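You operate a simulated robot arm through the tools that you are given. There is no shell and no other tool. Be economical: measure what you need, move in short steps, check, and stop when the job is done.

The job below is to be done with a simulated two-armed robot. You get a single attempt, and the scene is never put back.

## Task
Put one of the curd jars from the prep bench top on the counter by the microwave. Put the sink plug on the prep bench top away on the sink ledge. Pick up the stirrer with one hand, pass it to the other hand and put it on the counter under the towel. Fetch the potato and set it on the basin shelf. Open the cloth drawer, fetch the tomato and set it in the cloth tray, then shut the drawer. Open the teapot lid. Any order will do. Set down upright: curd jar.
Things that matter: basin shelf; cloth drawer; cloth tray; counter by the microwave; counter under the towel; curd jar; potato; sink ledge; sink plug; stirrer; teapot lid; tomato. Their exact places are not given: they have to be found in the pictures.

It is judged by the outcome, as a careful person would: the job done as asked, and still so three seconds after it is handed in. It fails if anything else is knocked over, pushed out of place, dropped, spilled or broken. Lids that push on must go on centred and level and be pressed home; caps that screw on are set level and turned clockwise until they are tight. Flat cloth is picked up by pressing the open fingertips on it (5 to 10 N) and closing them slowly along it; thin cloth reads only 2 to 8 mm in the jaws.

## Robot
Two 7-joint arms with fingered hands on one trunk, on a base that drives. Base frame: it is fixed to the floor where the robot stands at the start and does not move with it; the origin is under the middle of the robot, x ahead of it, y to its left, z up. Lengths are in cm, angles in degrees, forces in N, time in s.
The left shoulder is at the start at [7, 13.2, 119.2], the right one opposite. Places, roughly: basin shelf [50, -110, 50]; cloth drawer [-310, -140, 40]; cloth tray [-310, -130, 40]; counter by the microwave [-240, -190, 90]; counter under the towel [-320, -80, 90]; potato (9x7x5 cm) [40, -180, 50]; sink ledge [-310, 90, 90]; sink plug (8x8x6 cm) [40, -20, 90]; stirrer (3x3x19 cm) [50, -50, 90]; teapot lid [-320, -40, 100]; tomato (7x7x5 cm) [20, -180, 90]. Payload 2.3 kg a hand.
The tool frame of a hand sits at the grasp point between the pads (the TCP): z along the fingers, y along the line on which they close. The tips reach 2.5 cm beyond it. Largest opening 8.8 cm; the body of the gripper starts 2.9 cm behind the TCP. The gripper is a hand of 3 fingers: y runs from the thumb to the fingers, the wrist lies at [-1.3, -9.7, -16.2] in the tool frame.
Orientation is that of the tool frame in the base frame, as a unit quaternion [x, y, z, w]. With the fingers straight down and the wrist toward the robot, the tool's x, y and z point along [0, 1, 0], [1, 0, 0] and [0, 0, -1] of the base frame.

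## Interface
- The arms move only by the tool jog_arm. It takes "left_series", "right_series" or both (then of equal length, played together; a hand with none holds still); each is a list of rows, each a list of 2 entries, a list of its own where there are three numbers: the shift along the base's x, y, z in cm, then the turn, a rotation vector about the base's x, y, z in degrees. In form: [[[tx, ty, tz], [rx, ry, rz]], ...]. A call has 1 to 12 rows; each row is the pose to reach, as a shift and turn from the pose commanded when the call began. Each row takes 0.2 s and may step no farther than 5 cm and 8.6 degrees from the row before; otherwise, the whole call is refused. Where a pose cannot be reached the arm comes as near as it can. A force on the tool above 40 N (or 10 N above the force at the start of the call, whichever is more), or a blocked arm, ends the call early, and 0.2 s more pass. In this call time passes only in rows, and 0.2 s behind the last. The reply holds the time, the measured pose of the TCP, the force on the tool along the base axes, the opening and the grip force, in the units named above and with some noise, with the torque about the TCP (base axes, N m) and any sound that the robot's microphone picked up.
- Cameras (640 x 400 px; columns grow to the right, rows downward): "scene" is now at [10.64, -3.56, 149.52]; the picture's right is [-0.50, -0.87, 0.00], its down [-0.68, 0.39, -0.62] and it looks along [0.54, -0.31, -0.79] (base axes); focal length 264 px, centre (320, 200). "left" rides on the left gripper at [-5.8, -8.5, -9.9] in its tool frame; the picture's right is [-0.67, -0.35, 0.66], its down [0.69, -0.63, 0.37] and it looks along [0.28, 0.69, 0.66] (tool axes); focal length 261 px, centre (320, 200). "right" rides on the right gripper at [5.8, -8.5, -10] in its tool frame; the picture's right is [-0.67, 0.35, -0.66], its down [-0.69, -0.63, 0.37] and it looks along [-0.29, 0.69, 0.66] (tool axes); focal length 261 px, centre (320, 200).
- capture(camera): a new picture of that camera. It takes no simulated time.
- move_column(by): slides the trunk up (or, below 0, down) by that many cm; the arms and the scene camera ride with it, the base frame stays. It gives what a move gives, with no picture.
- roll_base(legs): drives the robot by 1 to 6 legs, each [ahead, left, turn to the left] in cm, cm and degrees, along the robot's own axes; the way and the turn of a leg run together, so that a leg with both is an arc; at most 150 cm and 180 degrees a leg. The arms and the cameras ride along, it lands a little off, and it stops where it bumps. It gives what a move gives.
- move_fingers(index, middle, thumb_bend, thumb_turn, hand): sets how far each is bent, from 0 (flat) to 1 (curled in); at 0.3 the hand is open as for a grip, at 0.7 the pads meet at the TCP. One left out holds its place. A second passes; each finger stops where it meets its share of the squeeze, and holds until it gets a number again. It is the only way to open and close the hand. It gives what a move gives, with no picture; readings hold the bend of each and the force on the fingers (four entries, about 0 where the hand has none), thumb and palm. thumb_turn goes from beside the hand (0) to across from the fingers (1), as for a grip.
- head_to(pan, tilt): turns the head with the scene camera to pan (to the left, within 86 degrees either way) and tilt (down, from -29 to 69), counted from straight ahead of the robot. It gives what a move gives.
- probe_pixels(camera, pixels): for up to 12 pixels [column, row] of the newest picture of that camera ("zoom" is the newest enlarged one), the place [x, y, z] in the base frame of the surface seen there, good to about 0.2 cm, but the place of the scene camera against the robot may be out by one fixed shift of up to 1.8 cm in any direction. It takes no simulated time.
- zoom(camera, box): a new picture of the part [left, top, right, bottom] of that camera's present view, enlarged. It takes no simulated time.
- sign_off(): hands the job in; it is judged then, once.

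Keep the steps short. Do not move on a guess: measure, check each grasp and each placing, and mend mistakes. In all there are 138 turns and 172 pictures (those below and enlarged ones count). Leave the grippers open and the arms clear of the work at the hand-in unless told otherwise, and finish with a single line.

The tools are called after "Call:" as name(argument=value, ...) on one line, values as JSON. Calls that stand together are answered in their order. jog_arm: Moves the arms, as the interface text tells. Its arguments: {"type":"object","properties":{"left_series":{"type":"array","items":{"type":"array"}},"right_series":{"type":"array","items":{"type":"array"}}},"required":[]} The other tools are called the same way: move_column (by) slides the trunk up or down; move_fingers (index, middle, thumb_bend, thumb_turn, hand) moves the fingers one by one; roll_base (legs) drives the base; head_to (pan, tilt) turns the head that bears the scene camera; capture (camera) takes a picture; probe_pixels (camera, pixels) gives the place of the surface under pixels of a picture; zoom (camera, box) takes an enlarged picture of a part of a camera's view; sign_off () hands the job in.

At the start:

```text
time: 0.0
left_tool_pos: [40.8, -6.79, 113.95]
left_tcp_rot: [0.707, 0.707, 0.0, 0.0]
left_ft_force: [0.1, -0.1, -0.2]
left_ft_torque: [-0.01, 0.0, -0.01]
left_gripper_width: 8.73
left_grip_force: 0.0
left_shape: jaw
left_bend: [0.3, 0.3, 0.3, 0.98]
left_finger forces: [0.1, 0.1, 0.0, 0.1, 0.0, 0.1]
right_tool_pos: [27.35, -36.23, 113.69]
right_tcp_rot: [0.707, 0.707, 0.0, -0.001]
right_ft_force: [0.7, -0.4, 0.5]
right_ft_torque: [0.03, 0.01, 0.01]
right_gripper_width: 8.77
right_grip_force: 0.1
right_shape: jaw
right_bend: [0.3, 0.3, 0.3, 0.98]
right_finger forces: [0.1, 0.0, 0.0, 0.0, 0.0, 0.0]
trunk travel left (down, up): [-75.0, 9.0]
robot x, y, heading: [0.27, 0.07, 0.2]
head pan, tilt: [-30.0, 51.8]
```

scene: 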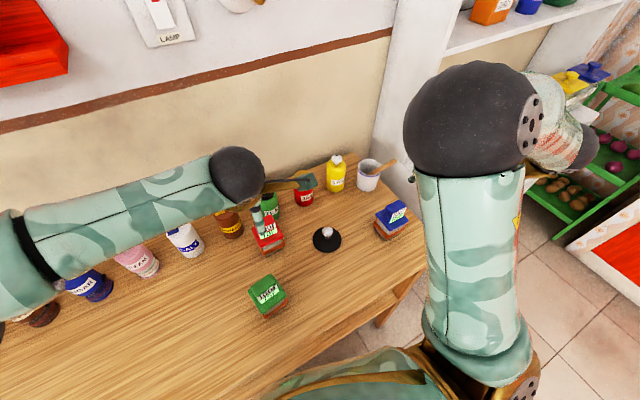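
right: 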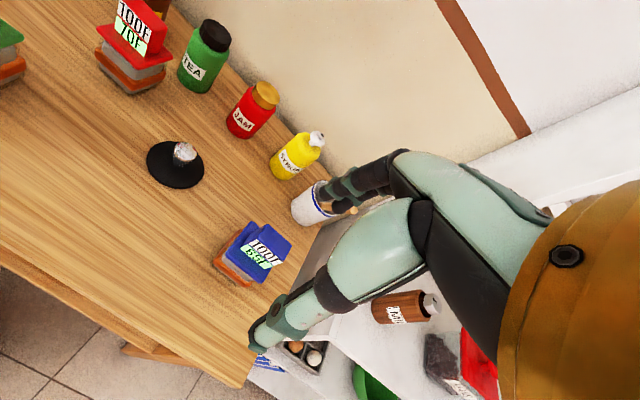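
left: 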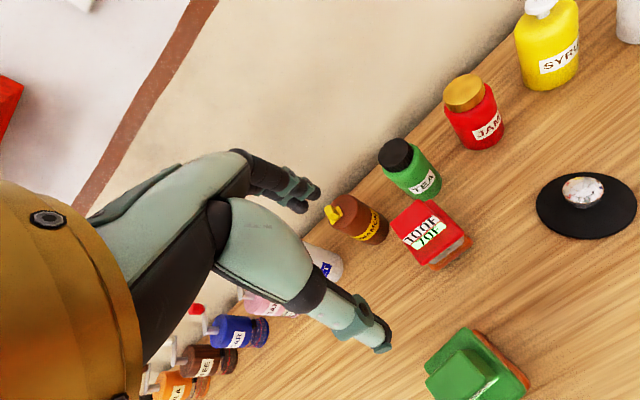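

I see the prep bench with labelled jars, a black plug, and boxes. I'll zoom in to read labels.

Call:
zoom(camera="scene", box=[200, 140, 440, 330])

Call:
zoom(camera="scene", box=[0, 200, 260, 400])

```text
2.11 times, centred on (320, 235) of scene
```

zoom: 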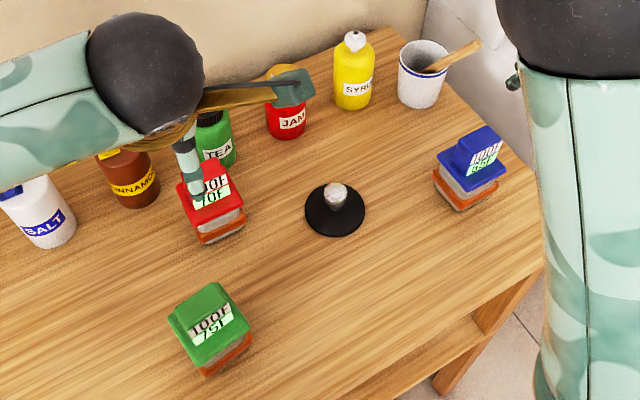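

```text
2.00 times, centred on (130, 300) of scene
```

zoom: 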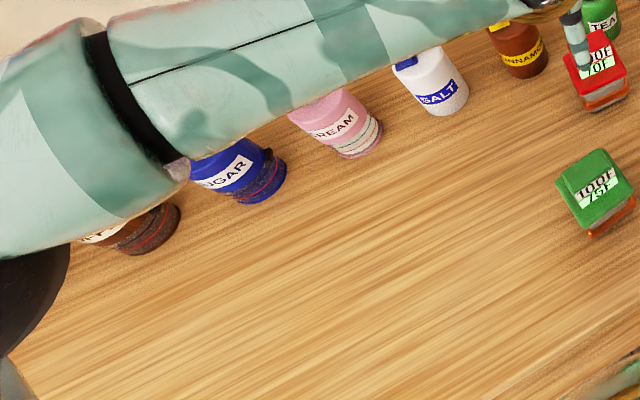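

Three box-like items with labels; zooming closer to read them.

Call:
zoom(camera="left", box=[380, 190, 540, 400])

Call:
zoom(camera="scene", box=[360, 190, 420, 250])

Call:
zoom(camera="right", box=[180, 200, 340, 300])

```text
1.90 times, centred on (460, 295) of left
```

zoom: 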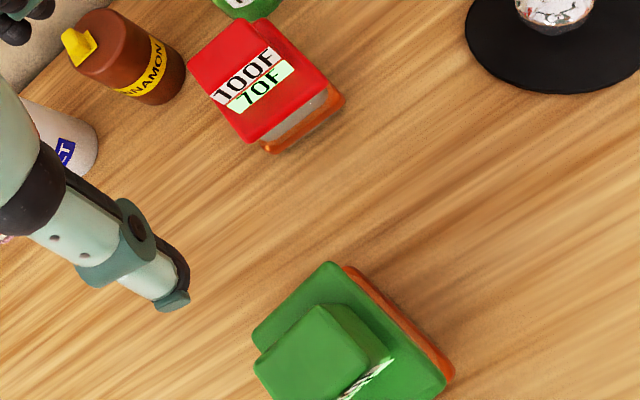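

```text
6.67 times, centred on (390, 220) of scene
```

zoom: 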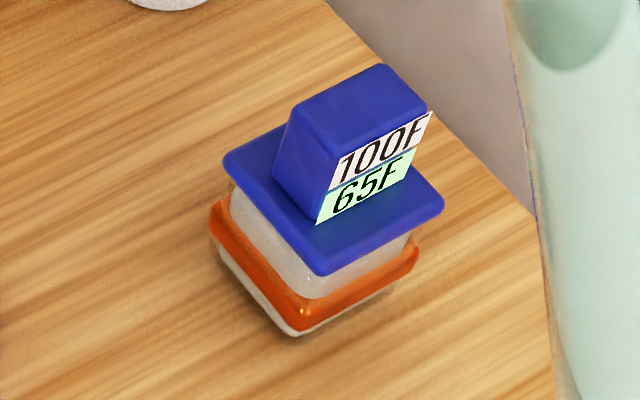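

```text
4.00 times, centred on (260, 250) of right
```

zoom: 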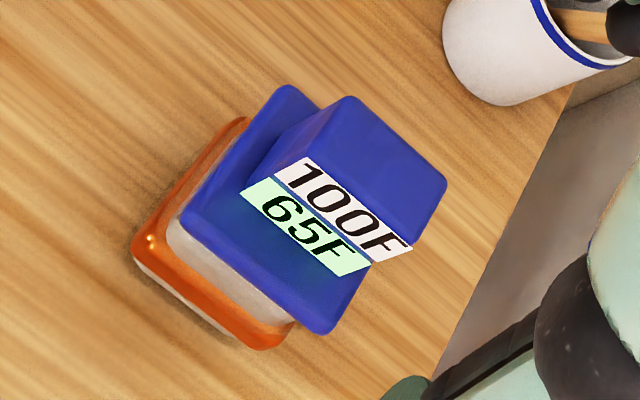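

Blue, red and green square jars with temperatures — likely the curd jars. Probing objects on the bench, then looking around.

Call:
probe_pixels(camera="scene", pixels=[[327, 233], [327, 250], [389, 213], [395, 208], [268, 290], [366, 182], [385, 167], [300, 330], [440, 240], [265, 228], [422, 222], [336, 170]])

Call:
head_to(pan=-70, tilt=30)

Call:
capture(camera="scene")

```text
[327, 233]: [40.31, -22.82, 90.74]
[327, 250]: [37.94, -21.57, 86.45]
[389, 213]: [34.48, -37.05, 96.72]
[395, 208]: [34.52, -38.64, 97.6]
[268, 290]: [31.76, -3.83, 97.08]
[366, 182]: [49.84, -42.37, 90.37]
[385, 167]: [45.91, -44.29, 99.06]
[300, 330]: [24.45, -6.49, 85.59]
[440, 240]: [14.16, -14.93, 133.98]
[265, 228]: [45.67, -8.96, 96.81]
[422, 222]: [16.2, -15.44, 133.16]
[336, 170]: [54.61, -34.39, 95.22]
```

```text
time: 1.1
left_tool_pos: [40.69, -6.85, 114.04]
left_tcp_rot: [0.706, 0.708, 0.001, 0.0]
left_ft_force: [-0.1, 0.3, -0.5]
left_ft_torque: [0.0, 0.0, -0.01]
left_gripper_width: 8.75
left_grip_force: 0.1
left_shape: jaw
left_bend: [0.3, 0.3, 0.3, 0.98]
left_finger forces: [0.1, 0.0, 0.1, 0.1, 0.1, 0.0]
right_tool_pos: [27.35, -36.15, 113.82]
right_tcp_rot: [0.707, 0.707, 0.0, 0.0]
right_ft_force: [-0.3, 0.4, -0.6]
right_ft_torque: [0.01, 0.03, -0.04]
right_gripper_width: 8.76
right_grip_force: 0.0
right_shape: jaw
right_bend: [0.3, 0.3, 0.3, 0.98]
right_finger forces: [0.1, 0.1, 0.0, 0.0, 0.1, 0.1]
trunk travel left (down, up): [-75.0, 9.0]
robot x, y, heading: [-0.15, -0.15, 0.1]
head pan, tilt: [-70.0, 30.0]
```

```text
163 pictures are left
```

scene: 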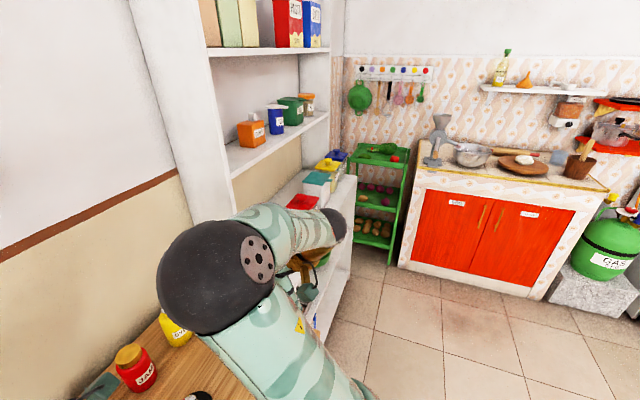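

Zooming on the rack and shelf unit.

Call:
zoom(camera="scene", box=[280, 130, 440, 270])

Call:
zoom(camera="scene", box=[400, 40, 640, 300])

Call:
roll_base(legs=[[-50, 0, 0], [0, 0, -90]])

Call:
capture(camera="scene")

```text
2.86 times, centred on (360, 200) of scene
```

zoom: 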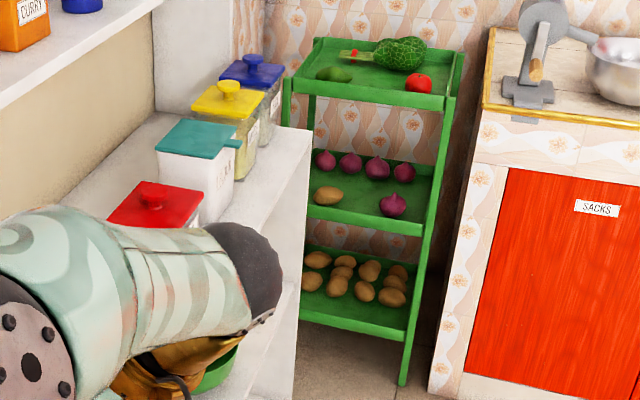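

```text
1.54 times, centred on (520, 170) of scene
```

zoom: 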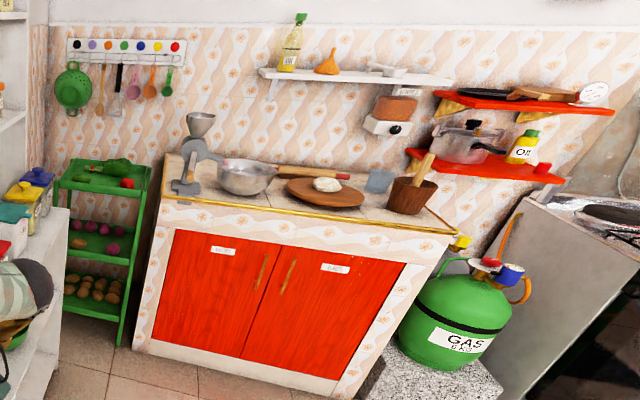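

```text
time: 7.8
left_tool_pos: [-56.66, -40.79, 113.8]
left_tcp_rot: [1.0, 0.006, 0.001, 0.0]
left_ft_force: [-0.1, 0.5, -0.9]
left_ft_torque: [0.0, 0.01, 0.03]
left_gripper_width: 8.77
left_grip_force: 0.0
left_shape: jaw
left_bend: [0.3, 0.3, 0.3, 0.98]
left_finger forces: [0.0, 0.1, 0.0, 0.0, 0.1, 0.0]
right_tool_pos: [-86.17, -27.71, 113.73]
right_tcp_rot: [1.0, 0.005, 0.0, -0.001]
right_ft_force: [1.4, 0.1, -0.1]
right_ft_torque: [-0.02, -0.02, 0.03]
right_gripper_width: 8.75
right_grip_force: 0.1
right_shape: jaw
right_bend: [0.3, 0.3, 0.3, 0.98]
right_finger forces: [0.1, 0.1, 0.1, 0.1, 0.1, 0.1]
trunk travel left (down, up): [-75.0, 9.0]
robot x, y, heading: [-50.42, -0.02, -89.6]
head pan, tilt: [-70.0, 30.0]
```

```text
160 pictures are left
```

scene: 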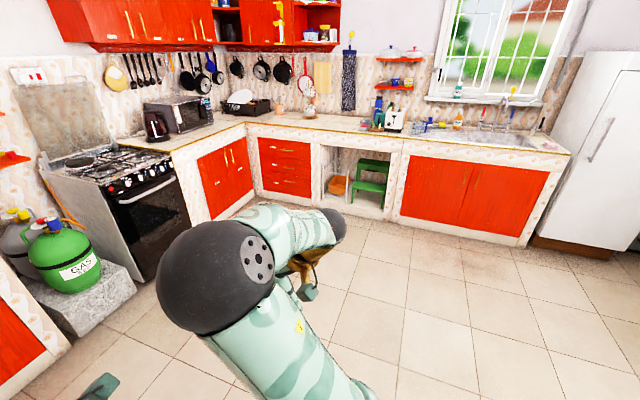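

I see the whole back side: stove, microwave, drawers, towel, sink, fridge. Zooming.

Call:
zoom(camera="scene", box=[130, 60, 290, 160])

Call:
zoom(camera="scene", box=[230, 80, 400, 200])

Call:
zoom(camera="scene", box=[400, 80, 600, 200])

Call:
probe_pixels(camera="scene", pixels=[[215, 130], [140, 133], [345, 128], [286, 145], [286, 165], [286, 186], [286, 150], [310, 112], [395, 122], [480, 140], [550, 148], [400, 200]])

```text
4.00 times, centred on (210, 110) of scene
```

zoom: 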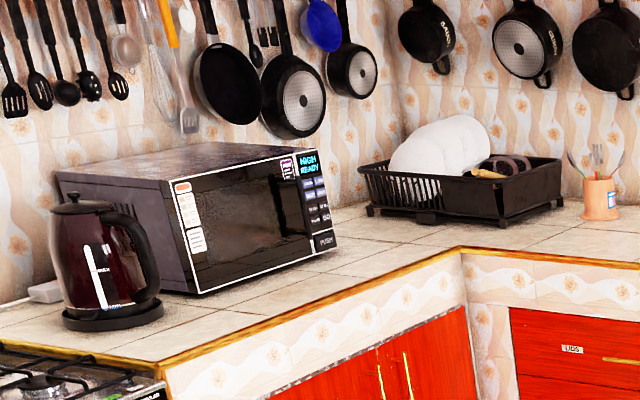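

```text
3.33 times, centred on (315, 140) of scene
```

zoom: 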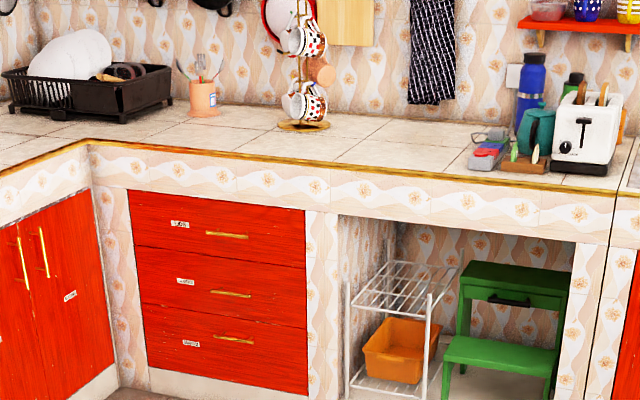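

```text
3.20 times, centred on (500, 140) of scene
```

zoom: 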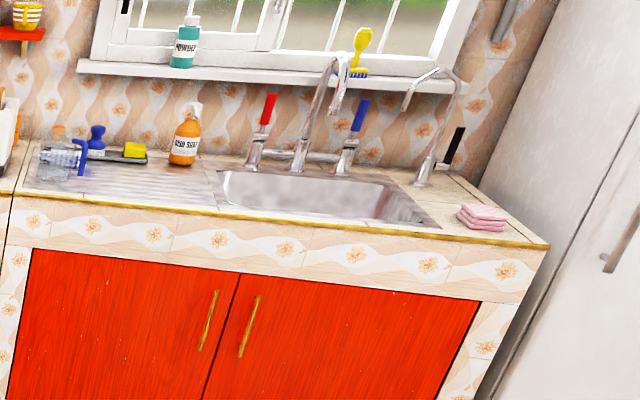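

```text
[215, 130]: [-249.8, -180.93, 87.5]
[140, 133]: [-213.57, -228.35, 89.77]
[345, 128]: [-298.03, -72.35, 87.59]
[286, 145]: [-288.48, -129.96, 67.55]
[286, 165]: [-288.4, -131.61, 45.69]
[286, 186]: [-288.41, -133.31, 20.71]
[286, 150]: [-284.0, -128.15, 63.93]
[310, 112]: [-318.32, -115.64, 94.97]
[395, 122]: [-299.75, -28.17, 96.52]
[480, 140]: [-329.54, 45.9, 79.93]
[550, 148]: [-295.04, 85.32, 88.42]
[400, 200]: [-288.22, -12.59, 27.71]
```

Labels seen; layout understood. I'll start with the green jar and plug. Return to the bench, facing it, and look.

Call:
roll_base(legs=[[0, 0, 89.6], [48, 0, 0]])

Call:
head_to(pan=-10, tilt=55)

Call:
capture(camera="scene")

Call:
capture(camera="left")

Call:
probe_pixels(camera="left", pixels=[[460, 380], [430, 300], [585, 190], [585, 235], [520, 280], [430, 215], [620, 300], [480, 340]])

```text
time: 14.5
left_tool_pos: [39.08, -8.43, 114.02]
left_tcp_rot: [0.713, 0.701, 0.001, 0.001]
left_ft_force: [0.3, 0.0, 0.0]
left_ft_torque: [0.01, -0.01, 0.04]
left_gripper_width: 8.74
left_grip_force: 0.0
left_shape: jaw
left_bend: [0.3, 0.3, 0.3, 0.98]
left_finger forces: [0.0, 0.1, 0.0, 0.0, 0.0, 0.0]
right_tool_pos: [25.05, -37.45, 113.68]
right_tcp_rot: [0.713, 0.701, 0.0, 0.001]
right_ft_force: [0.3, -0.2, 0.8]
right_ft_torque: [-0.02, -0.02, -0.01]
right_gripper_width: 8.74
right_grip_force: 0.0
right_shape: jaw
right_bend: [0.3, 0.3, 0.3, 0.98]
right_finger forces: [0.0, 0.0, 0.0, 0.1, 0.0, 0.0]
trunk travel left (down, up): [-75.0, 9.0]
robot x, y, heading: [-1.42, -1.22, -1.1]
head pan, tilt: [-70.0, 30.0]
```

```text
time: 15.8
left_tool_pos: [39.45, -8.49, 113.87]
left_tcp_rot: [0.713, 0.701, 0.001, -0.001]
left_ft_force: [-0.2, -0.5, 0.5]
left_ft_torque: [-0.01, 0.0, -0.02]
left_gripper_width: 8.73
left_grip_force: 0.0
left_shape: jaw
left_bend: [0.3, 0.3, 0.3, 0.98]
left_finger forces: [0.1, 0.0, 0.1, 0.1, 0.1, 0.0]
right_tool_pos: [25.33, -37.63, 113.72]
right_tcp_rot: [0.713, 0.701, -0.001, 0.0]
right_ft_force: [0.3, -0.5, -0.3]
right_ft_torque: [-0.01, 0.01, -0.01]
right_gripper_width: 8.78
right_grip_force: 0.0
right_shape: jaw
right_bend: [0.3, 0.3, 0.3, 0.98]
right_finger forces: [0.0, 0.0, 0.0, 0.0, 0.0, 0.0]
trunk travel left (down, up): [-75.0, 9.0]
robot x, y, heading: [-1.2, -0.74, -0.9]
head pan, tilt: [-10.0, 55.0]
```

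```text
156 pictures are left
```

scene: 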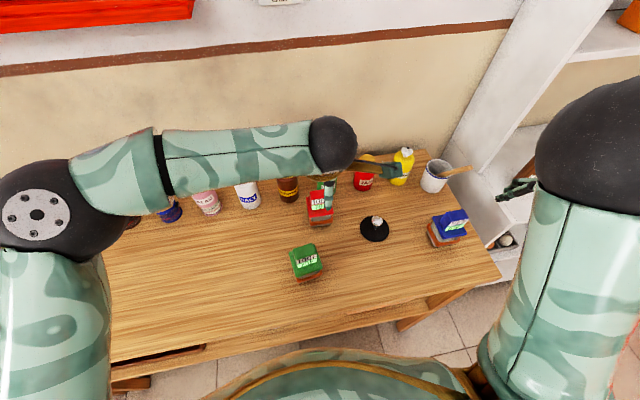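

```text
155 pictures are left
```

left: 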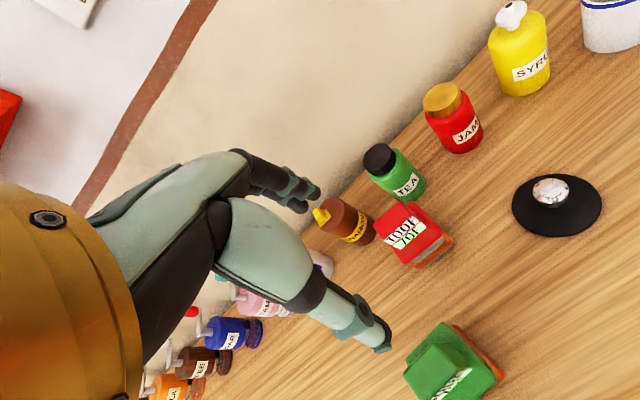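

```text
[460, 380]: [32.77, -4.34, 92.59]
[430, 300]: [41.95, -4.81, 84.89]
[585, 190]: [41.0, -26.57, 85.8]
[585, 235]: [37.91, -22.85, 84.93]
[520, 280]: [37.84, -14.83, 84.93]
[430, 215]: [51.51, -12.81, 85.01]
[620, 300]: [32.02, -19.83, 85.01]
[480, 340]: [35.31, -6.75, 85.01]
```

Bench top is z≈85. Move the left hand back and down to view the green jar and its orientation.

Call:
jog_arm(left_series=[[[-5, 0, 0], [0, 0, 0]], [[-10, 1, -1], [0, 0, 0]], [[-14, 2, -4], [0, 0, 0]], [[-17, 3, -7], [0, 0, 0]], [[-19, 4, -11], [0, 0, 0]]])

Call:
capture(camera="left")

```text
refused: row 2 steps farther than a row can; nothing moved
```

```text
154 pictures are left
```

left: 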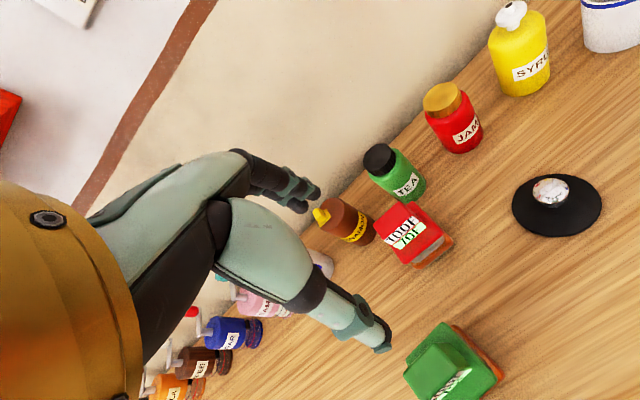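

Step size too large; retry with smaller steps.

Call:
jog_arm(left_series=[[[-4.5, 0, 0], [0, 0, 0]], [[-9, 1, -1], [0, 0, 0]], [[-12.5, 2, -4], [0, 0, 0]], [[-16, 3, -7], [0, 0, 0]], [[-19, 4, -10], [0, 0, 0]]])

Call:
capture(camera="left")

Call:
capture(camera="right")

```text
time: 17.0
left_tool_pos: [22.12, -5.54, 105.08]
left_tcp_rot: [0.684, 0.728, -0.022, 0.029]
left_ft_force: [-0.5, -0.1, 0.1]
left_ft_torque: [-0.04, -0.01, 0.0]
left_gripper_width: 8.77
left_grip_force: 0.1
left_shape: jaw
left_bend: [0.3, 0.3, 0.3, 0.98]
left_finger forces: [0.0, 0.1, 0.0, 0.0, 0.1, 0.0]
right_tool_pos: [25.25, -37.61, 113.73]
right_tcp_rot: [0.713, 0.701, 0.001, 0.0]
right_ft_force: [0.3, 0.0, 0.2]
right_ft_torque: [0.02, 0.05, -0.04]
right_gripper_width: 8.75
right_grip_force: 0.0
right_shape: jaw
right_bend: [0.3, 0.3, 0.3, 0.98]
right_finger forces: [0.0, 0.1, 0.0, 0.0, 0.1, 0.0]
trunk travel left (down, up): [-75.0, 9.0]
robot x, y, heading: [-1.68, -1.14, -1.0]
head pan, tilt: [-10.0, 55.0]
```

```text
153 pictures are left
```

left: 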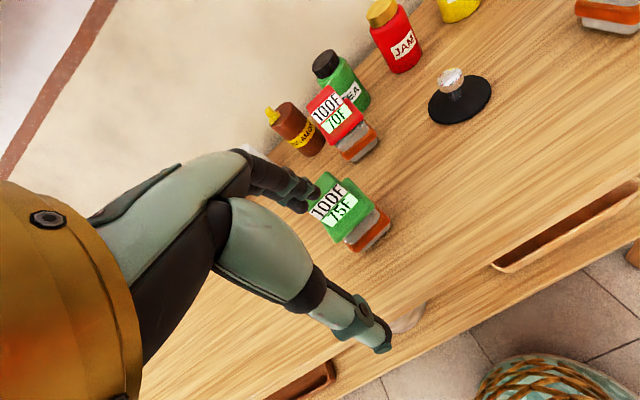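

```text
152 pictures are left
```

right: 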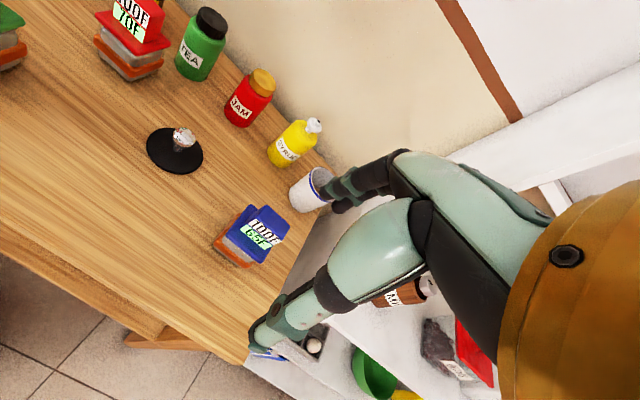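

Zoom on the green jar for measuring edges.

Call:
zoom(camera="left", box=[290, 150, 410, 270])

Call:
probe_pixels(camera="left", pixels=[[333, 243], [373, 206], [352, 252], [389, 226], [345, 180], [372, 228], [459, 82], [455, 118], [490, 90], [430, 100], [460, 122], [340, 350]])

```text
3.33 times, centred on (350, 210) of left
```

zoom: 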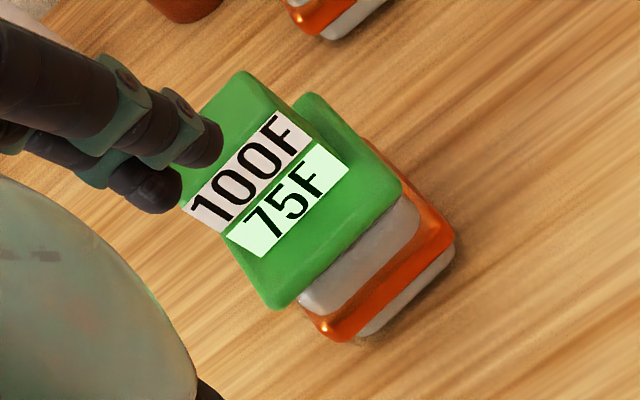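

```text
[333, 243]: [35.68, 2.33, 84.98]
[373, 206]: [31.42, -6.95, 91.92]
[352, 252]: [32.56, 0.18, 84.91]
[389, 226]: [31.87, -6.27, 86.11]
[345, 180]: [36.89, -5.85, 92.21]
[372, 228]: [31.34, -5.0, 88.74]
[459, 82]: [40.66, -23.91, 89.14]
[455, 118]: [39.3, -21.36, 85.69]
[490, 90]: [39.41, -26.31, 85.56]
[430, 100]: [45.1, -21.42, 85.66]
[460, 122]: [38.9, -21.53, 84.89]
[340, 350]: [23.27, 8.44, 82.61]
```

Probe in the zoom image for jar corners.

Call:
probe_pixels(camera="zoom", pixels=[[282, 300], [396, 192], [312, 97], [330, 335], [450, 246], [370, 330], [340, 285], [415, 225], [370, 150], [240, 78], [215, 200], [290, 150]])

```text
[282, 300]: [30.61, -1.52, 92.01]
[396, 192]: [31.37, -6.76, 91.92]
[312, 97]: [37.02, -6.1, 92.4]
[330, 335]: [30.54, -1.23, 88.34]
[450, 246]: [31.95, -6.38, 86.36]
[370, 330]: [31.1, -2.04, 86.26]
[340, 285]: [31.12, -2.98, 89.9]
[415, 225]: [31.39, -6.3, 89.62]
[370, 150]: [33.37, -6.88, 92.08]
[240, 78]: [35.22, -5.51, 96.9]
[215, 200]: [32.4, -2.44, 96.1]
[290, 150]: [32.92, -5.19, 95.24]
```

The jar is 5.7 cm square at about (33.8, -3.8), yaw ≈7.5°, lid plate z≈92, knob 92.4–96.9. I'll grip the knob on its parallel sides. Back off 6 cm, and turn the left hand about -81° while moving above it.

Call:
roll_base(legs=[[-6, 0, 0]])

Call:
jog_arm(left_series=[[[1.5, 0, 0], [0, 0, -8.1]], [[3, 0, 0], [0, 0, -16.2]], [[4.5, 0, 0], [0, 0, -24.3]], [[6, 0, 0], [0, 0, -32.4]], [[7.5, 0, 0], [0, 0, -40.5]], [[9, 0, 0], [0, 0, -48.6]], [[10.5, 0, 0], [0, 0, -56.7]], [[12, 0, 0], [0, 0, -64.8]], [[13.5, 0, 0], [0, 0, -72.9]], [[15, 0, 0], [0, 0, -81]]])

Call:
capture(camera="left")

Call:
capture(camera="scene")

```text
time: 17.9
left_tool_pos: [16.96, -5.12, 104.67]
left_tcp_rot: [0.686, 0.727, -0.018, 0.023]
left_ft_force: [-0.4, -0.7, -0.1]
left_ft_torque: [0.02, 0.02, 0.02]
left_gripper_width: 8.78
left_grip_force: 0.0
left_shape: jaw
left_bend: [0.3, 0.3, 0.3, 0.98]
left_finger forces: [0.0, 0.0, 0.0, 0.0, 0.0, 0.0]
right_tool_pos: [20.09, -37.47, 113.68]
right_tcp_rot: [0.714, 0.7, -0.002, -0.002]
right_ft_force: [0.5, -0.5, -0.4]
right_ft_torque: [0.03, 0.01, 0.05]
right_gripper_width: 8.76
right_grip_force: 0.1
right_shape: jaw
right_bend: [0.3, 0.3, 0.3, 0.98]
right_finger forces: [0.0, 0.0, 0.0, 0.0, 0.1, 0.0]
trunk travel left (down, up): [-75.0, 9.0]
robot x, y, heading: [-7.2, -0.83, -1.0]
head pan, tilt: [-10.0, 55.0]
```

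```text
time: 20.1
left_tool_pos: [31.43, -5.28, 104.97]
left_tcp_rot: [0.994, 0.107, -0.029, 0.01]
left_ft_force: [-0.4, -0.1, -0.5]
left_ft_torque: [0.0, 0.0, -0.02]
left_gripper_width: 8.77
left_grip_force: 0.1
left_shape: jaw
left_bend: [0.3, 0.3, 0.3, 0.98]
left_finger forces: [0.1, 0.0, 0.0, 0.0, 0.0, 0.0]
right_tool_pos: [19.59, -37.45, 113.77]
right_tcp_rot: [0.714, 0.7, -0.001, -0.001]
right_ft_force: [-0.7, 0.5, 0.1]
right_ft_torque: [0.02, 0.01, 0.0]
right_gripper_width: 8.77
right_grip_force: 0.1
right_shape: jaw
right_bend: [0.3, 0.3, 0.3, 0.98]
right_finger forces: [0.1, 0.0, 0.1, 0.1, 0.0, 0.1]
trunk travel left (down, up): [-75.0, 9.0]
robot x, y, heading: [-7.13, -0.9, -1.1]
head pan, tilt: [-10.0, 55.0]
```

```text
150 pictures are left
```

left: 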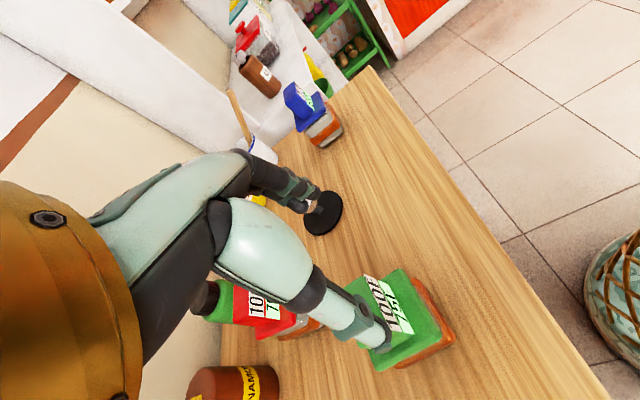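

```text
149 pictures are left
```

scene: 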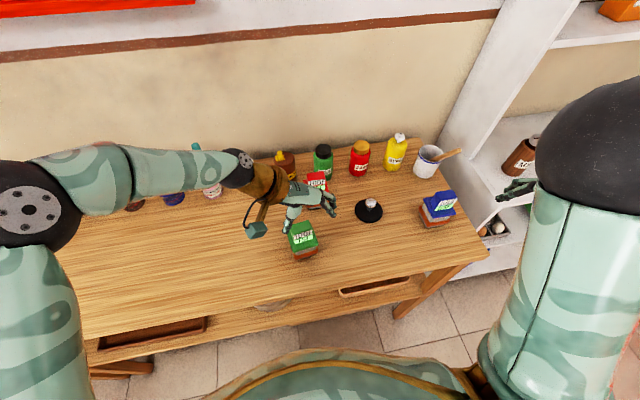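

Probe the jar again from this view.

Call:
zoom(camera="left", box=[320, 250, 480, 390])

```text
2.86 times, centred on (400, 320) of left
```

zoom: 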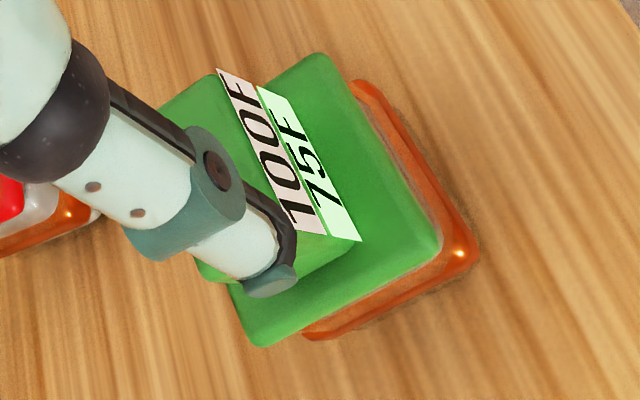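

Call:
probe_pixels(camera="zoom", pixels=[[318, 60], [435, 248], [262, 342], [222, 75], [320, 232], [262, 92], [355, 238], [205, 85], [235, 120], [345, 255], [210, 270]])

```text
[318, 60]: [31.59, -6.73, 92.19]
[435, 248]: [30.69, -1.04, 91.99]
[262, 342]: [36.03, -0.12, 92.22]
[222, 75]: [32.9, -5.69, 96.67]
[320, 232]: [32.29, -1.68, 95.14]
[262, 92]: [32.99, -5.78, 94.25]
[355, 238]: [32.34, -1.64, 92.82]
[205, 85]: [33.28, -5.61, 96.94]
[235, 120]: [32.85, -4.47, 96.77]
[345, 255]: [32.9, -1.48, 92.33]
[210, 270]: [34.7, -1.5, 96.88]
```

Knob spans y −5.7…−1.6, front x≈32.6; yaw ≈9°. Align above it.

Call:
jog_arm(left_series=[[[1.3, 0.9, 0], [0, 0, -1.5]], [[2.6, 1.8, -1], [0, 0, -3.3]], [[2.6, 1.8, -2], [0, 0, -3.3]]])

```text
time: 20.9
left_tool_pos: [33.9, -3.41, 102.79]
left_tcp_rot: [0.996, 0.079, -0.029, 0.009]
left_ft_force: [0.8, 0.6, 0.1]
left_ft_torque: [0.03, 0.01, 0.02]
left_gripper_width: 8.81
left_grip_force: 0.0
left_shape: jaw
left_bend: [0.3, 0.3, 0.3, 0.98]
left_finger forces: [0.0, 0.0, 0.1, 0.0, 0.0, 0.0]
right_tool_pos: [19.41, -37.44, 113.74]
right_tcp_rot: [0.713, 0.701, 0.001, 0.0]
right_ft_force: [0.3, 0.9, -0.5]
right_ft_torque: [0.01, -0.04, -0.04]
right_gripper_width: 8.75
right_grip_force: 0.1
right_shape: jaw
right_bend: [0.3, 0.3, 0.3, 0.98]
right_finger forces: [0.0, 0.0, 0.0, 0.0, 0.1, 0.0]
trunk travel left (down, up): [-75.0, 9.0]
robot x, y, heading: [-7.48, -0.67, -0.9]
head pan, tilt: [-10.0, 55.0]
```

Fix the residual tilt, then descend to z≈95.3.

Call:
jog_arm(left_series=[[[0, 0, 0], [1.5, -3.2, 0]], [[0, 0, -2.5], [1.5, -3.2, 0]], [[0, 0, -5], [1.5, -3.2, 0]]])

Call:
capture(camera="left")

Call:
zoom(camera="scene", box=[240, 150, 360, 280])

```text
time: 21.7
left_tool_pos: [33.99, -3.27, 97.92]
left_tcp_rot: [0.997, 0.081, 0.001, -0.002]
left_ft_force: [-0.7, 0.0, -0.5]
left_ft_torque: [-0.02, -0.03, -0.02]
left_gripper_width: 8.76
left_grip_force: 0.0
left_shape: jaw
left_bend: [0.3, 0.3, 0.3, 0.98]
left_finger forces: [0.1, 0.1, 0.0, 0.0, 0.0, 0.0]
right_tool_pos: [19.42, -37.48, 113.66]
right_tcp_rot: [0.714, 0.7, -0.001, -0.001]
right_ft_force: [0.0, 0.8, -0.6]
right_ft_torque: [-0.01, 0.02, 0.01]
right_gripper_width: 8.77
right_grip_force: 0.0
right_shape: jaw
right_bend: [0.3, 0.3, 0.3, 0.98]
right_finger forces: [0.0, 0.1, 0.0, 0.1, 0.1, 0.0]
trunk travel left (down, up): [-75.0, 9.0]
robot x, y, heading: [-7.3, -0.89, -1.1]
head pan, tilt: [-10.0, 55.0]
```

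```text
147 pictures are left
```

left: 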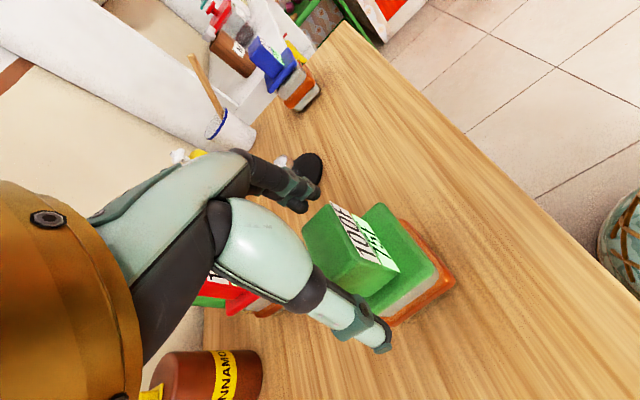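

```text
3.08 times, centred on (300, 215) of scene
```

zoom: 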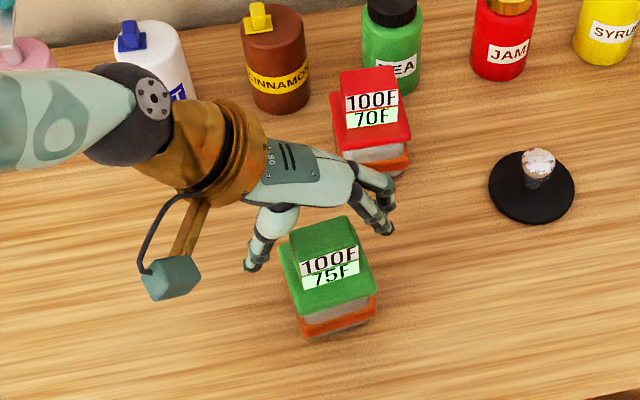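

Check the knob's place in the current view.

Call:
probe_pixels(camera="left", pixels=[[330, 206], [374, 260], [306, 228], [345, 284], [318, 280], [340, 240], [367, 290], [385, 205], [437, 268]])

```text
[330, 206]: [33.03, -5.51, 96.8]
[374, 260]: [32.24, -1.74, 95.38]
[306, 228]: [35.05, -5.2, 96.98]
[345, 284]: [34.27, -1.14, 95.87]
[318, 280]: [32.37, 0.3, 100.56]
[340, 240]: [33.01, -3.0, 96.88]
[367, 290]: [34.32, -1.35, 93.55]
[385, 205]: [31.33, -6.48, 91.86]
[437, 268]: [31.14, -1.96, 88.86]
```

Aligned. Descend to z≈95.2 and close fingers gently.

Call:
jog_arm(left_series=[[[0, -0.2, -1.3], [0, 0, 0]], [[0, -0.2, -2.6], [0, 0, 0]]])

Call:
move_fingers(hand="left", index=0.6, middle=0.6, thumb_bend=0.6)

```text
time: 22.3
left_tool_pos: [34.16, -3.57, 95.34]
left_tcp_rot: [0.997, 0.079, 0.002, -0.002]
left_ft_force: [0.3, 0.1, 0.7]
left_ft_torque: [-0.01, -0.02, 0.01]
left_gripper_width: 8.77
left_grip_force: 0.0
left_shape: jaw
left_bend: [0.3, 0.3, 0.3, 0.98]
left_finger forces: [0.1, 0.1, 0.0, 0.1, 0.0, 0.0]
right_tool_pos: [19.48, -37.45, 113.61]
right_tcp_rot: [0.714, 0.7, -0.001, 0.0]
right_ft_force: [-0.4, -0.5, 1.0]
right_ft_torque: [0.01, -0.01, -0.02]
right_gripper_width: 8.76
right_grip_force: 0.2
right_shape: jaw
right_bend: [0.3, 0.3, 0.3, 0.98]
right_finger forces: [0.1, 0.0, 0.0, 0.0, 0.1, 0.0]
trunk travel left (down, up): [-75.0, 9.0]
robot x, y, heading: [-7.19, -0.78, -1.2]
head pan, tilt: [-10.0, 55.0]
```

```text
time: 23.3
left_tool_pos: [33.95, -3.6, 95.35]
left_tcp_rot: [0.997, 0.079, 0.0, -0.001]
left_ft_force: [1.7, -1.9, 4.4]
left_ft_torque: [-0.34, -0.18, -0.03]
left_gripper_width: 3.97
left_grip_force: 14.0
left_shape: fingers
left_bend: [0.52, 0.53, 0.52, 0.97]
left_finger forces: [6.5, 10.7, 0.0, 0.1, 10.7, 0.0]
right_tool_pos: [19.31, -37.62, 113.78]
right_tcp_rot: [0.714, 0.7, 0.0, 0.0]
right_ft_force: [-0.5, 0.4, -0.3]
right_ft_torque: [0.03, 0.01, 0.0]
right_gripper_width: 8.78
right_grip_force: 0.0
right_shape: jaw
right_bend: [0.3, 0.3, 0.3, 0.98]
right_finger forces: [0.0, 0.0, 0.0, 0.1, 0.0, 0.1]
trunk travel left (down, up): [-75.0, 9.0]
robot x, y, heading: [-7.57, -0.67, -1.1]
head pan, tilt: [-10.0, 55.0]
```

Gripped at width 3.97, 14 N. Lift a little and check whether the whole jar comes.

Call:
move_fingers(hand="left", index=0.7, middle=0.7, thumb_bend=0.7)

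Call:
jog_arm(left_series=[[[0, 0, 1], [0, 0, 0]], [[0, 0, 2], [0, 0, 0]], [[0, 0, 3], [0, 0, 0]]])

Call:
capture(camera="left")

Call:
zoom(camera="scene", box=[240, 150, 440, 280])

```text
time: 24.3
left_tool_pos: [33.91, -3.52, 95.3]
left_tcp_rot: [0.997, 0.079, 0.001, -0.002]
left_ft_force: [2.3, -2.3, 6.4]
left_ft_torque: [-0.42, -0.21, -0.02]
left_gripper_width: 3.91
left_grip_force: 23.1
left_shape: fingers
left_bend: [0.52, 0.54, 0.54, 0.96]
left_finger forces: [11.5, 15.8, 0.1, 0.0, 18.0, 0.0]
right_tool_pos: [19.29, -37.57, 113.81]
right_tcp_rot: [0.714, 0.7, 0.0, 0.001]
right_ft_force: [0.1, 0.2, 0.8]
right_ft_torque: [0.02, 0.01, -0.01]
right_gripper_width: 8.78
right_grip_force: 0.1
right_shape: jaw
right_bend: [0.3, 0.3, 0.3, 0.98]
right_finger forces: [0.0, 0.1, 0.1, 0.0, 0.1, 0.0]
trunk travel left (down, up): [-75.0, 9.0]
robot x, y, heading: [-7.02, -0.66, -1.1]
head pan, tilt: [-10.0, 55.0]
```

```text
time: 25.1
left_tool_pos: [33.96, -3.57, 98.42]
left_tcp_rot: [0.997, 0.079, 0.0, -0.003]
left_ft_force: [-0.2, -0.1, -1.5]
left_ft_torque: [-0.01, 0.0, 0.0]
left_gripper_width: 3.88
left_grip_force: 18.6
left_shape: fingers
left_bend: [0.52, 0.55, 0.54, 0.96]
left_finger forces: [11.2, 7.4, 0.0, 0.1, 18.3, 0.0]
right_tool_pos: [19.4, -37.45, 113.74]
right_tcp_rot: [0.714, 0.7, 0.0, 0.001]
right_ft_force: [0.6, -0.4, 1.3]
right_ft_torque: [0.02, 0.01, 0.02]
right_gripper_width: 8.75
right_grip_force: 0.0
right_shape: jaw
right_bend: [0.3, 0.3, 0.3, 0.98]
right_finger forces: [0.0, 0.0, 0.0, 0.0, 0.0, 0.0]
trunk travel left (down, up): [-75.0, 9.0]
robot x, y, heading: [-7.19, -0.64, -1.0]
head pan, tilt: [-10.0, 55.0]
```

```text
145 pictures are left
```

left: 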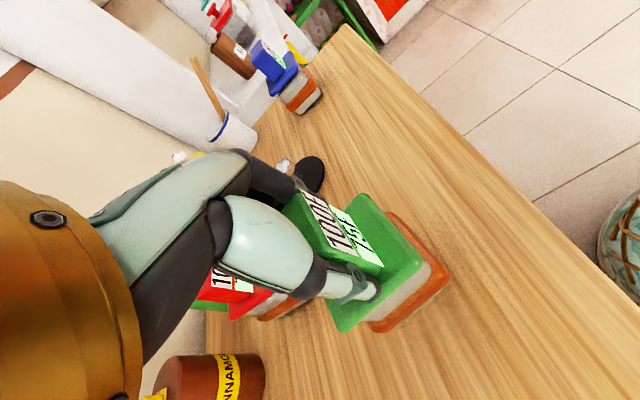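

```text
3.08 times, centred on (340, 215) of scene
```

zoom: 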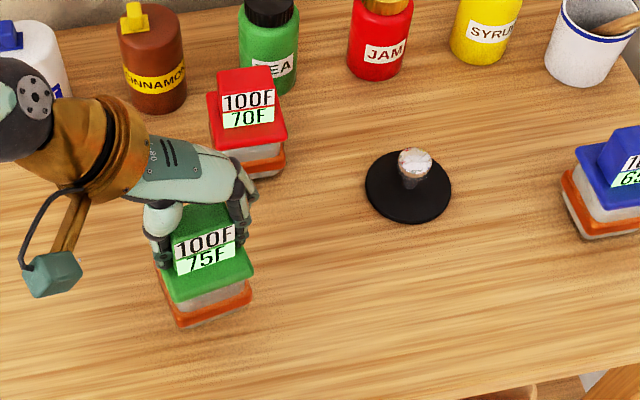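

Whole jar lifted (~1.7 N). Lift it higher and bring the right hand over toward the plug.

Call:
jog_arm(left_series=[[[0, 0, 3], [0, 0, 0]], [[0, 0, 6], [0, 0, 0]], [[0, 1, 9], [0, 0, 0]], [[0, 3, 12], [0, 0, 0]], [[0, 5, 14], [0, 0, 0]]], right_series=[[[2, 2.5, 0], [0, 0, 0]], [[4, 5, -2], [0, 0, 0]], [[6, 7.5, -4], [0, 0, 0]], [[8, 10, -7], [0, 0, 0]], [[9, 13, -10], [0, 0, 0]]])

Call:
capture(camera="right")

```text
time: 26.3
left_tool_pos: [34.1, 1.62, 112.24]
left_tcp_rot: [0.997, 0.08, 0.0, -0.001]
left_ft_force: [0.6, -0.4, -2.2]
left_ft_torque: [0.02, -0.04, -0.01]
left_gripper_width: 3.88
left_grip_force: 18.3
left_shape: fingers
left_bend: [0.52, 0.55, 0.54, 0.96]
left_finger forces: [11.3, 7.0, 0.0, 0.0, 18.3, 0.1]
right_tool_pos: [28.52, -24.72, 103.52]
right_tcp_rot: [0.719, 0.695, 0.002, -0.005]
right_ft_force: [-0.2, -0.1, 0.8]
right_ft_torque: [-0.01, -0.01, 0.01]
right_gripper_width: 8.78
right_grip_force: 0.0
right_shape: jaw
right_bend: [0.3, 0.3, 0.3, 0.98]
right_finger forces: [0.1, 0.0, 0.0, 0.0, 0.1, 0.1]
trunk travel left (down, up): [-75.0, 9.0]
robot x, y, heading: [-7.07, -0.58, -1.1]
head pan, tilt: [-10.0, 55.0]
```

```text
143 pictures are left
```

right: 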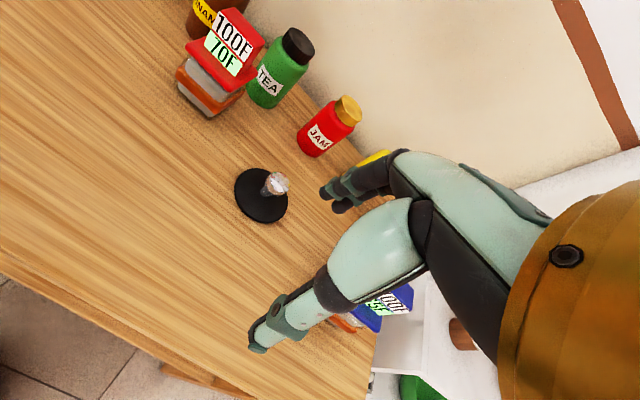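

Call:
probe_pixels(camera="right", pixels=[[278, 182], [272, 186], [284, 186], [237, 195], [262, 222], [286, 205], [245, 172], [269, 193]])

Call:
zoom(camera="right", box=[210, 150, 310, 240])

```text
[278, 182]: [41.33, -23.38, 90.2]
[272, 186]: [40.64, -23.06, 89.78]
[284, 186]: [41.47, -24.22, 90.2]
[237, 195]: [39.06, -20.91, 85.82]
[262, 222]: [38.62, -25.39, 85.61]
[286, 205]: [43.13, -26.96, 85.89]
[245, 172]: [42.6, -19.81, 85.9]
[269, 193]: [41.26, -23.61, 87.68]
```

```text
4.44 times, centred on (260, 195) of right
```

zoom: 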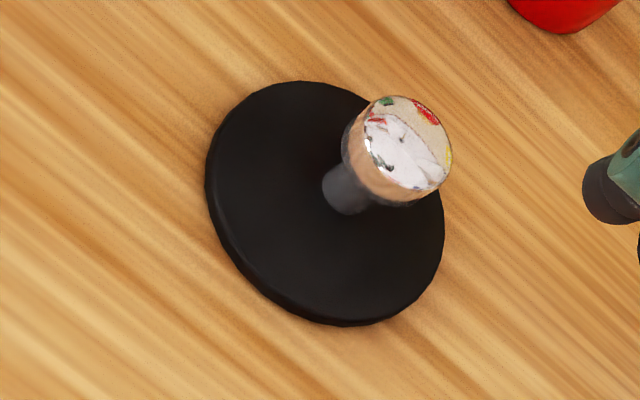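

Plug knob at (41.4, -23.5), top z≈90.4. Move right hand above then down to z=89.6.

Call:
jog_arm(right_series=[[[4, 0.4, 0], [0, 0, 0]], [[8, 0.8, -1], [0, 0, 0]], [[11, 1, -3], [0, 0, 0]], [[12.9, 1.2, -6], [0, 0, 0]], [[12.9, 1.2, -8.5], [0, 0, 0]]])

Call:
capture(camera="right")

```text
time: 27.5
left_tool_pos: [34.12, 1.35, 112.21]
left_tcp_rot: [0.997, 0.079, 0.0, -0.002]
left_ft_force: [-0.6, -0.2, -3.4]
left_ft_torque: [-0.02, 0.0, 0.0]
left_gripper_width: 3.87
left_grip_force: 17.9
left_shape: fingers
left_bend: [0.52, 0.55, 0.54, 0.96]
left_finger forces: [11.3, 7.0, 0.1, 0.1, 18.2, 0.1]
right_tool_pos: [41.43, -23.33, 95.15]
right_tcp_rot: [0.714, 0.7, -0.001, 0.0]
right_ft_force: [-0.1, 1.3, -0.6]
right_ft_torque: [0.02, 0.02, 0.01]
right_gripper_width: 8.77
right_grip_force: 0.0
right_shape: jaw
right_bend: [0.3, 0.3, 0.3, 0.98]
right_finger forces: [0.0, 0.0, 0.1, 0.0, 0.0, 0.1]
trunk travel left (down, up): [-75.0, 9.0]
robot x, y, heading: [-7.06, -0.86, -1.1]
head pan, tilt: [-10.0, 55.0]
```

```text
141 pictures are left
```

right: 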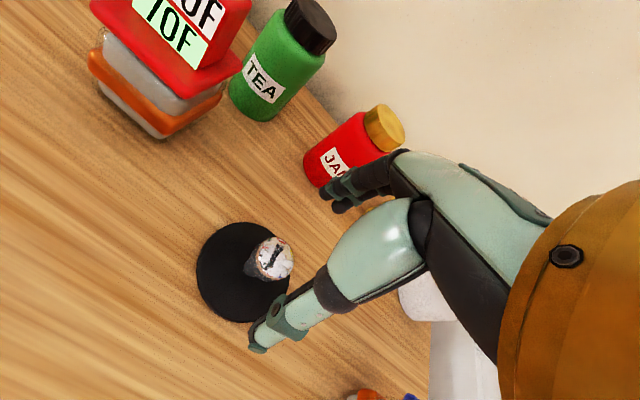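

Call:
jog_arm(right_series=[[[0, -0.1, -2.5], [0, 0, 0]], [[0, -0.1, -5.4], [0, 0, 0]]])

Call:
move_fingers(hand="right", index=0.72, middle=0.72, thumb_bend=0.72)

Call:
jog_arm(right_series=[[[0, 0, 2], [0, 0, 0]], [[0, 0, 4], [0, 0, 0]]])

Call:
capture(camera="right")

```text
time: 28.1
left_tool_pos: [34.11, 1.35, 112.19]
left_tcp_rot: [0.997, 0.08, 0.0, -0.001]
left_ft_force: [-0.1, -0.3, -2.1]
left_ft_torque: [0.0, -0.02, -0.01]
left_gripper_width: 3.85
left_grip_force: 18.0
left_shape: fingers
left_bend: [0.52, 0.55, 0.54, 0.96]
left_finger forces: [11.3, 7.1, 0.0, 0.0, 18.2, 0.0]
right_tool_pos: [41.5, -23.24, 89.76]
right_tcp_rot: [0.714, 0.7, -0.001, -0.001]
right_ft_force: [1.1, -0.3, -0.8]
right_ft_torque: [-0.02, -0.02, 0.02]
right_gripper_width: 8.77
right_grip_force: 0.0
right_shape: jaw
right_bend: [0.3, 0.3, 0.3, 0.98]
right_finger forces: [0.0, 0.0, 0.1, 0.1, 0.0, 0.0]
trunk travel left (down, up): [-75.0, 9.0]
robot x, y, heading: [-7.44, -0.73, -1.3]
head pan, tilt: [-10.0, 55.0]
```

```text
time: 29.1
left_tool_pos: [33.98, 1.38, 112.16]
left_tcp_rot: [0.997, 0.079, -0.001, -0.002]
left_ft_force: [-0.8, -0.6, -1.7]
left_ft_torque: [0.03, -0.03, 0.03]
left_gripper_width: 3.86
left_grip_force: 17.8
left_shape: fingers
left_bend: [0.52, 0.55, 0.54, 0.96]
left_finger forces: [11.3, 7.1, 0.1, 0.0, 18.2, 0.0]
right_tool_pos: [41.48, -23.35, 89.76]
right_tcp_rot: [0.714, 0.7, 0.0, 0.0]
right_ft_force: [0.2, -0.9, -0.3]
right_ft_torque: [0.05, 0.03, 0.01]
right_gripper_width: 1.22
right_grip_force: 9.3
right_shape: fingers
right_bend: [0.71, 0.66, 0.63, 0.96]
right_finger forces: [5.7, 3.9, 0.0, 0.1, 9.5, 0.0]
trunk travel left (down, up): [-75.0, 9.0]
robot x, y, heading: [-7.16, -0.73, -1.3]
head pan, tilt: [-10.0, 55.0]
```

```text
time: 29.7
left_tool_pos: [33.98, 1.44, 112.14]
left_tcp_rot: [0.997, 0.08, 0.0, -0.002]
left_ft_force: [0.8, -0.2, -2.2]
left_ft_torque: [-0.01, 0.01, -0.01]
left_gripper_width: 3.85
left_grip_force: 18.1
left_shape: fingers
left_bend: [0.52, 0.55, 0.54, 0.96]
left_finger forces: [11.3, 7.1, 0.1, 0.1, 18.2, 0.0]
right_tool_pos: [41.28, -23.37, 93.8]
right_tcp_rot: [0.714, 0.7, -0.001, 0.0]
right_ft_force: [0.2, -0.6, -1.0]
right_ft_torque: [-0.01, -0.02, 0.0]
right_gripper_width: 1.19
right_grip_force: 9.6
right_shape: fingers
right_bend: [0.71, 0.66, 0.63, 0.96]
right_finger forces: [5.3, 4.0, 0.0, 0.0, 9.7, 0.0]
trunk travel left (down, up): [-75.0, 9.0]
robot x, y, heading: [-7.1, -0.55, -1.2]
head pan, tilt: [-10.0, 55.0]
```

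```text
140 pictures are left
```

right: 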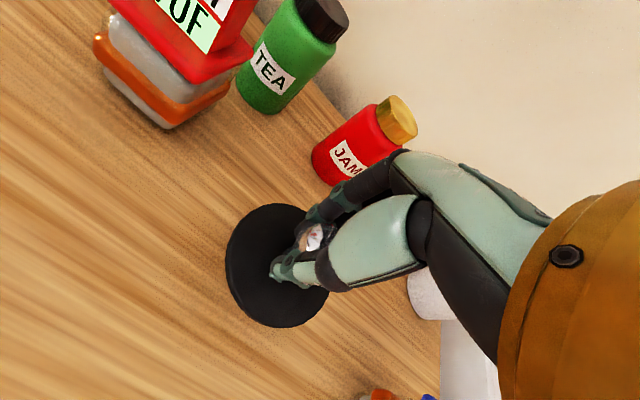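

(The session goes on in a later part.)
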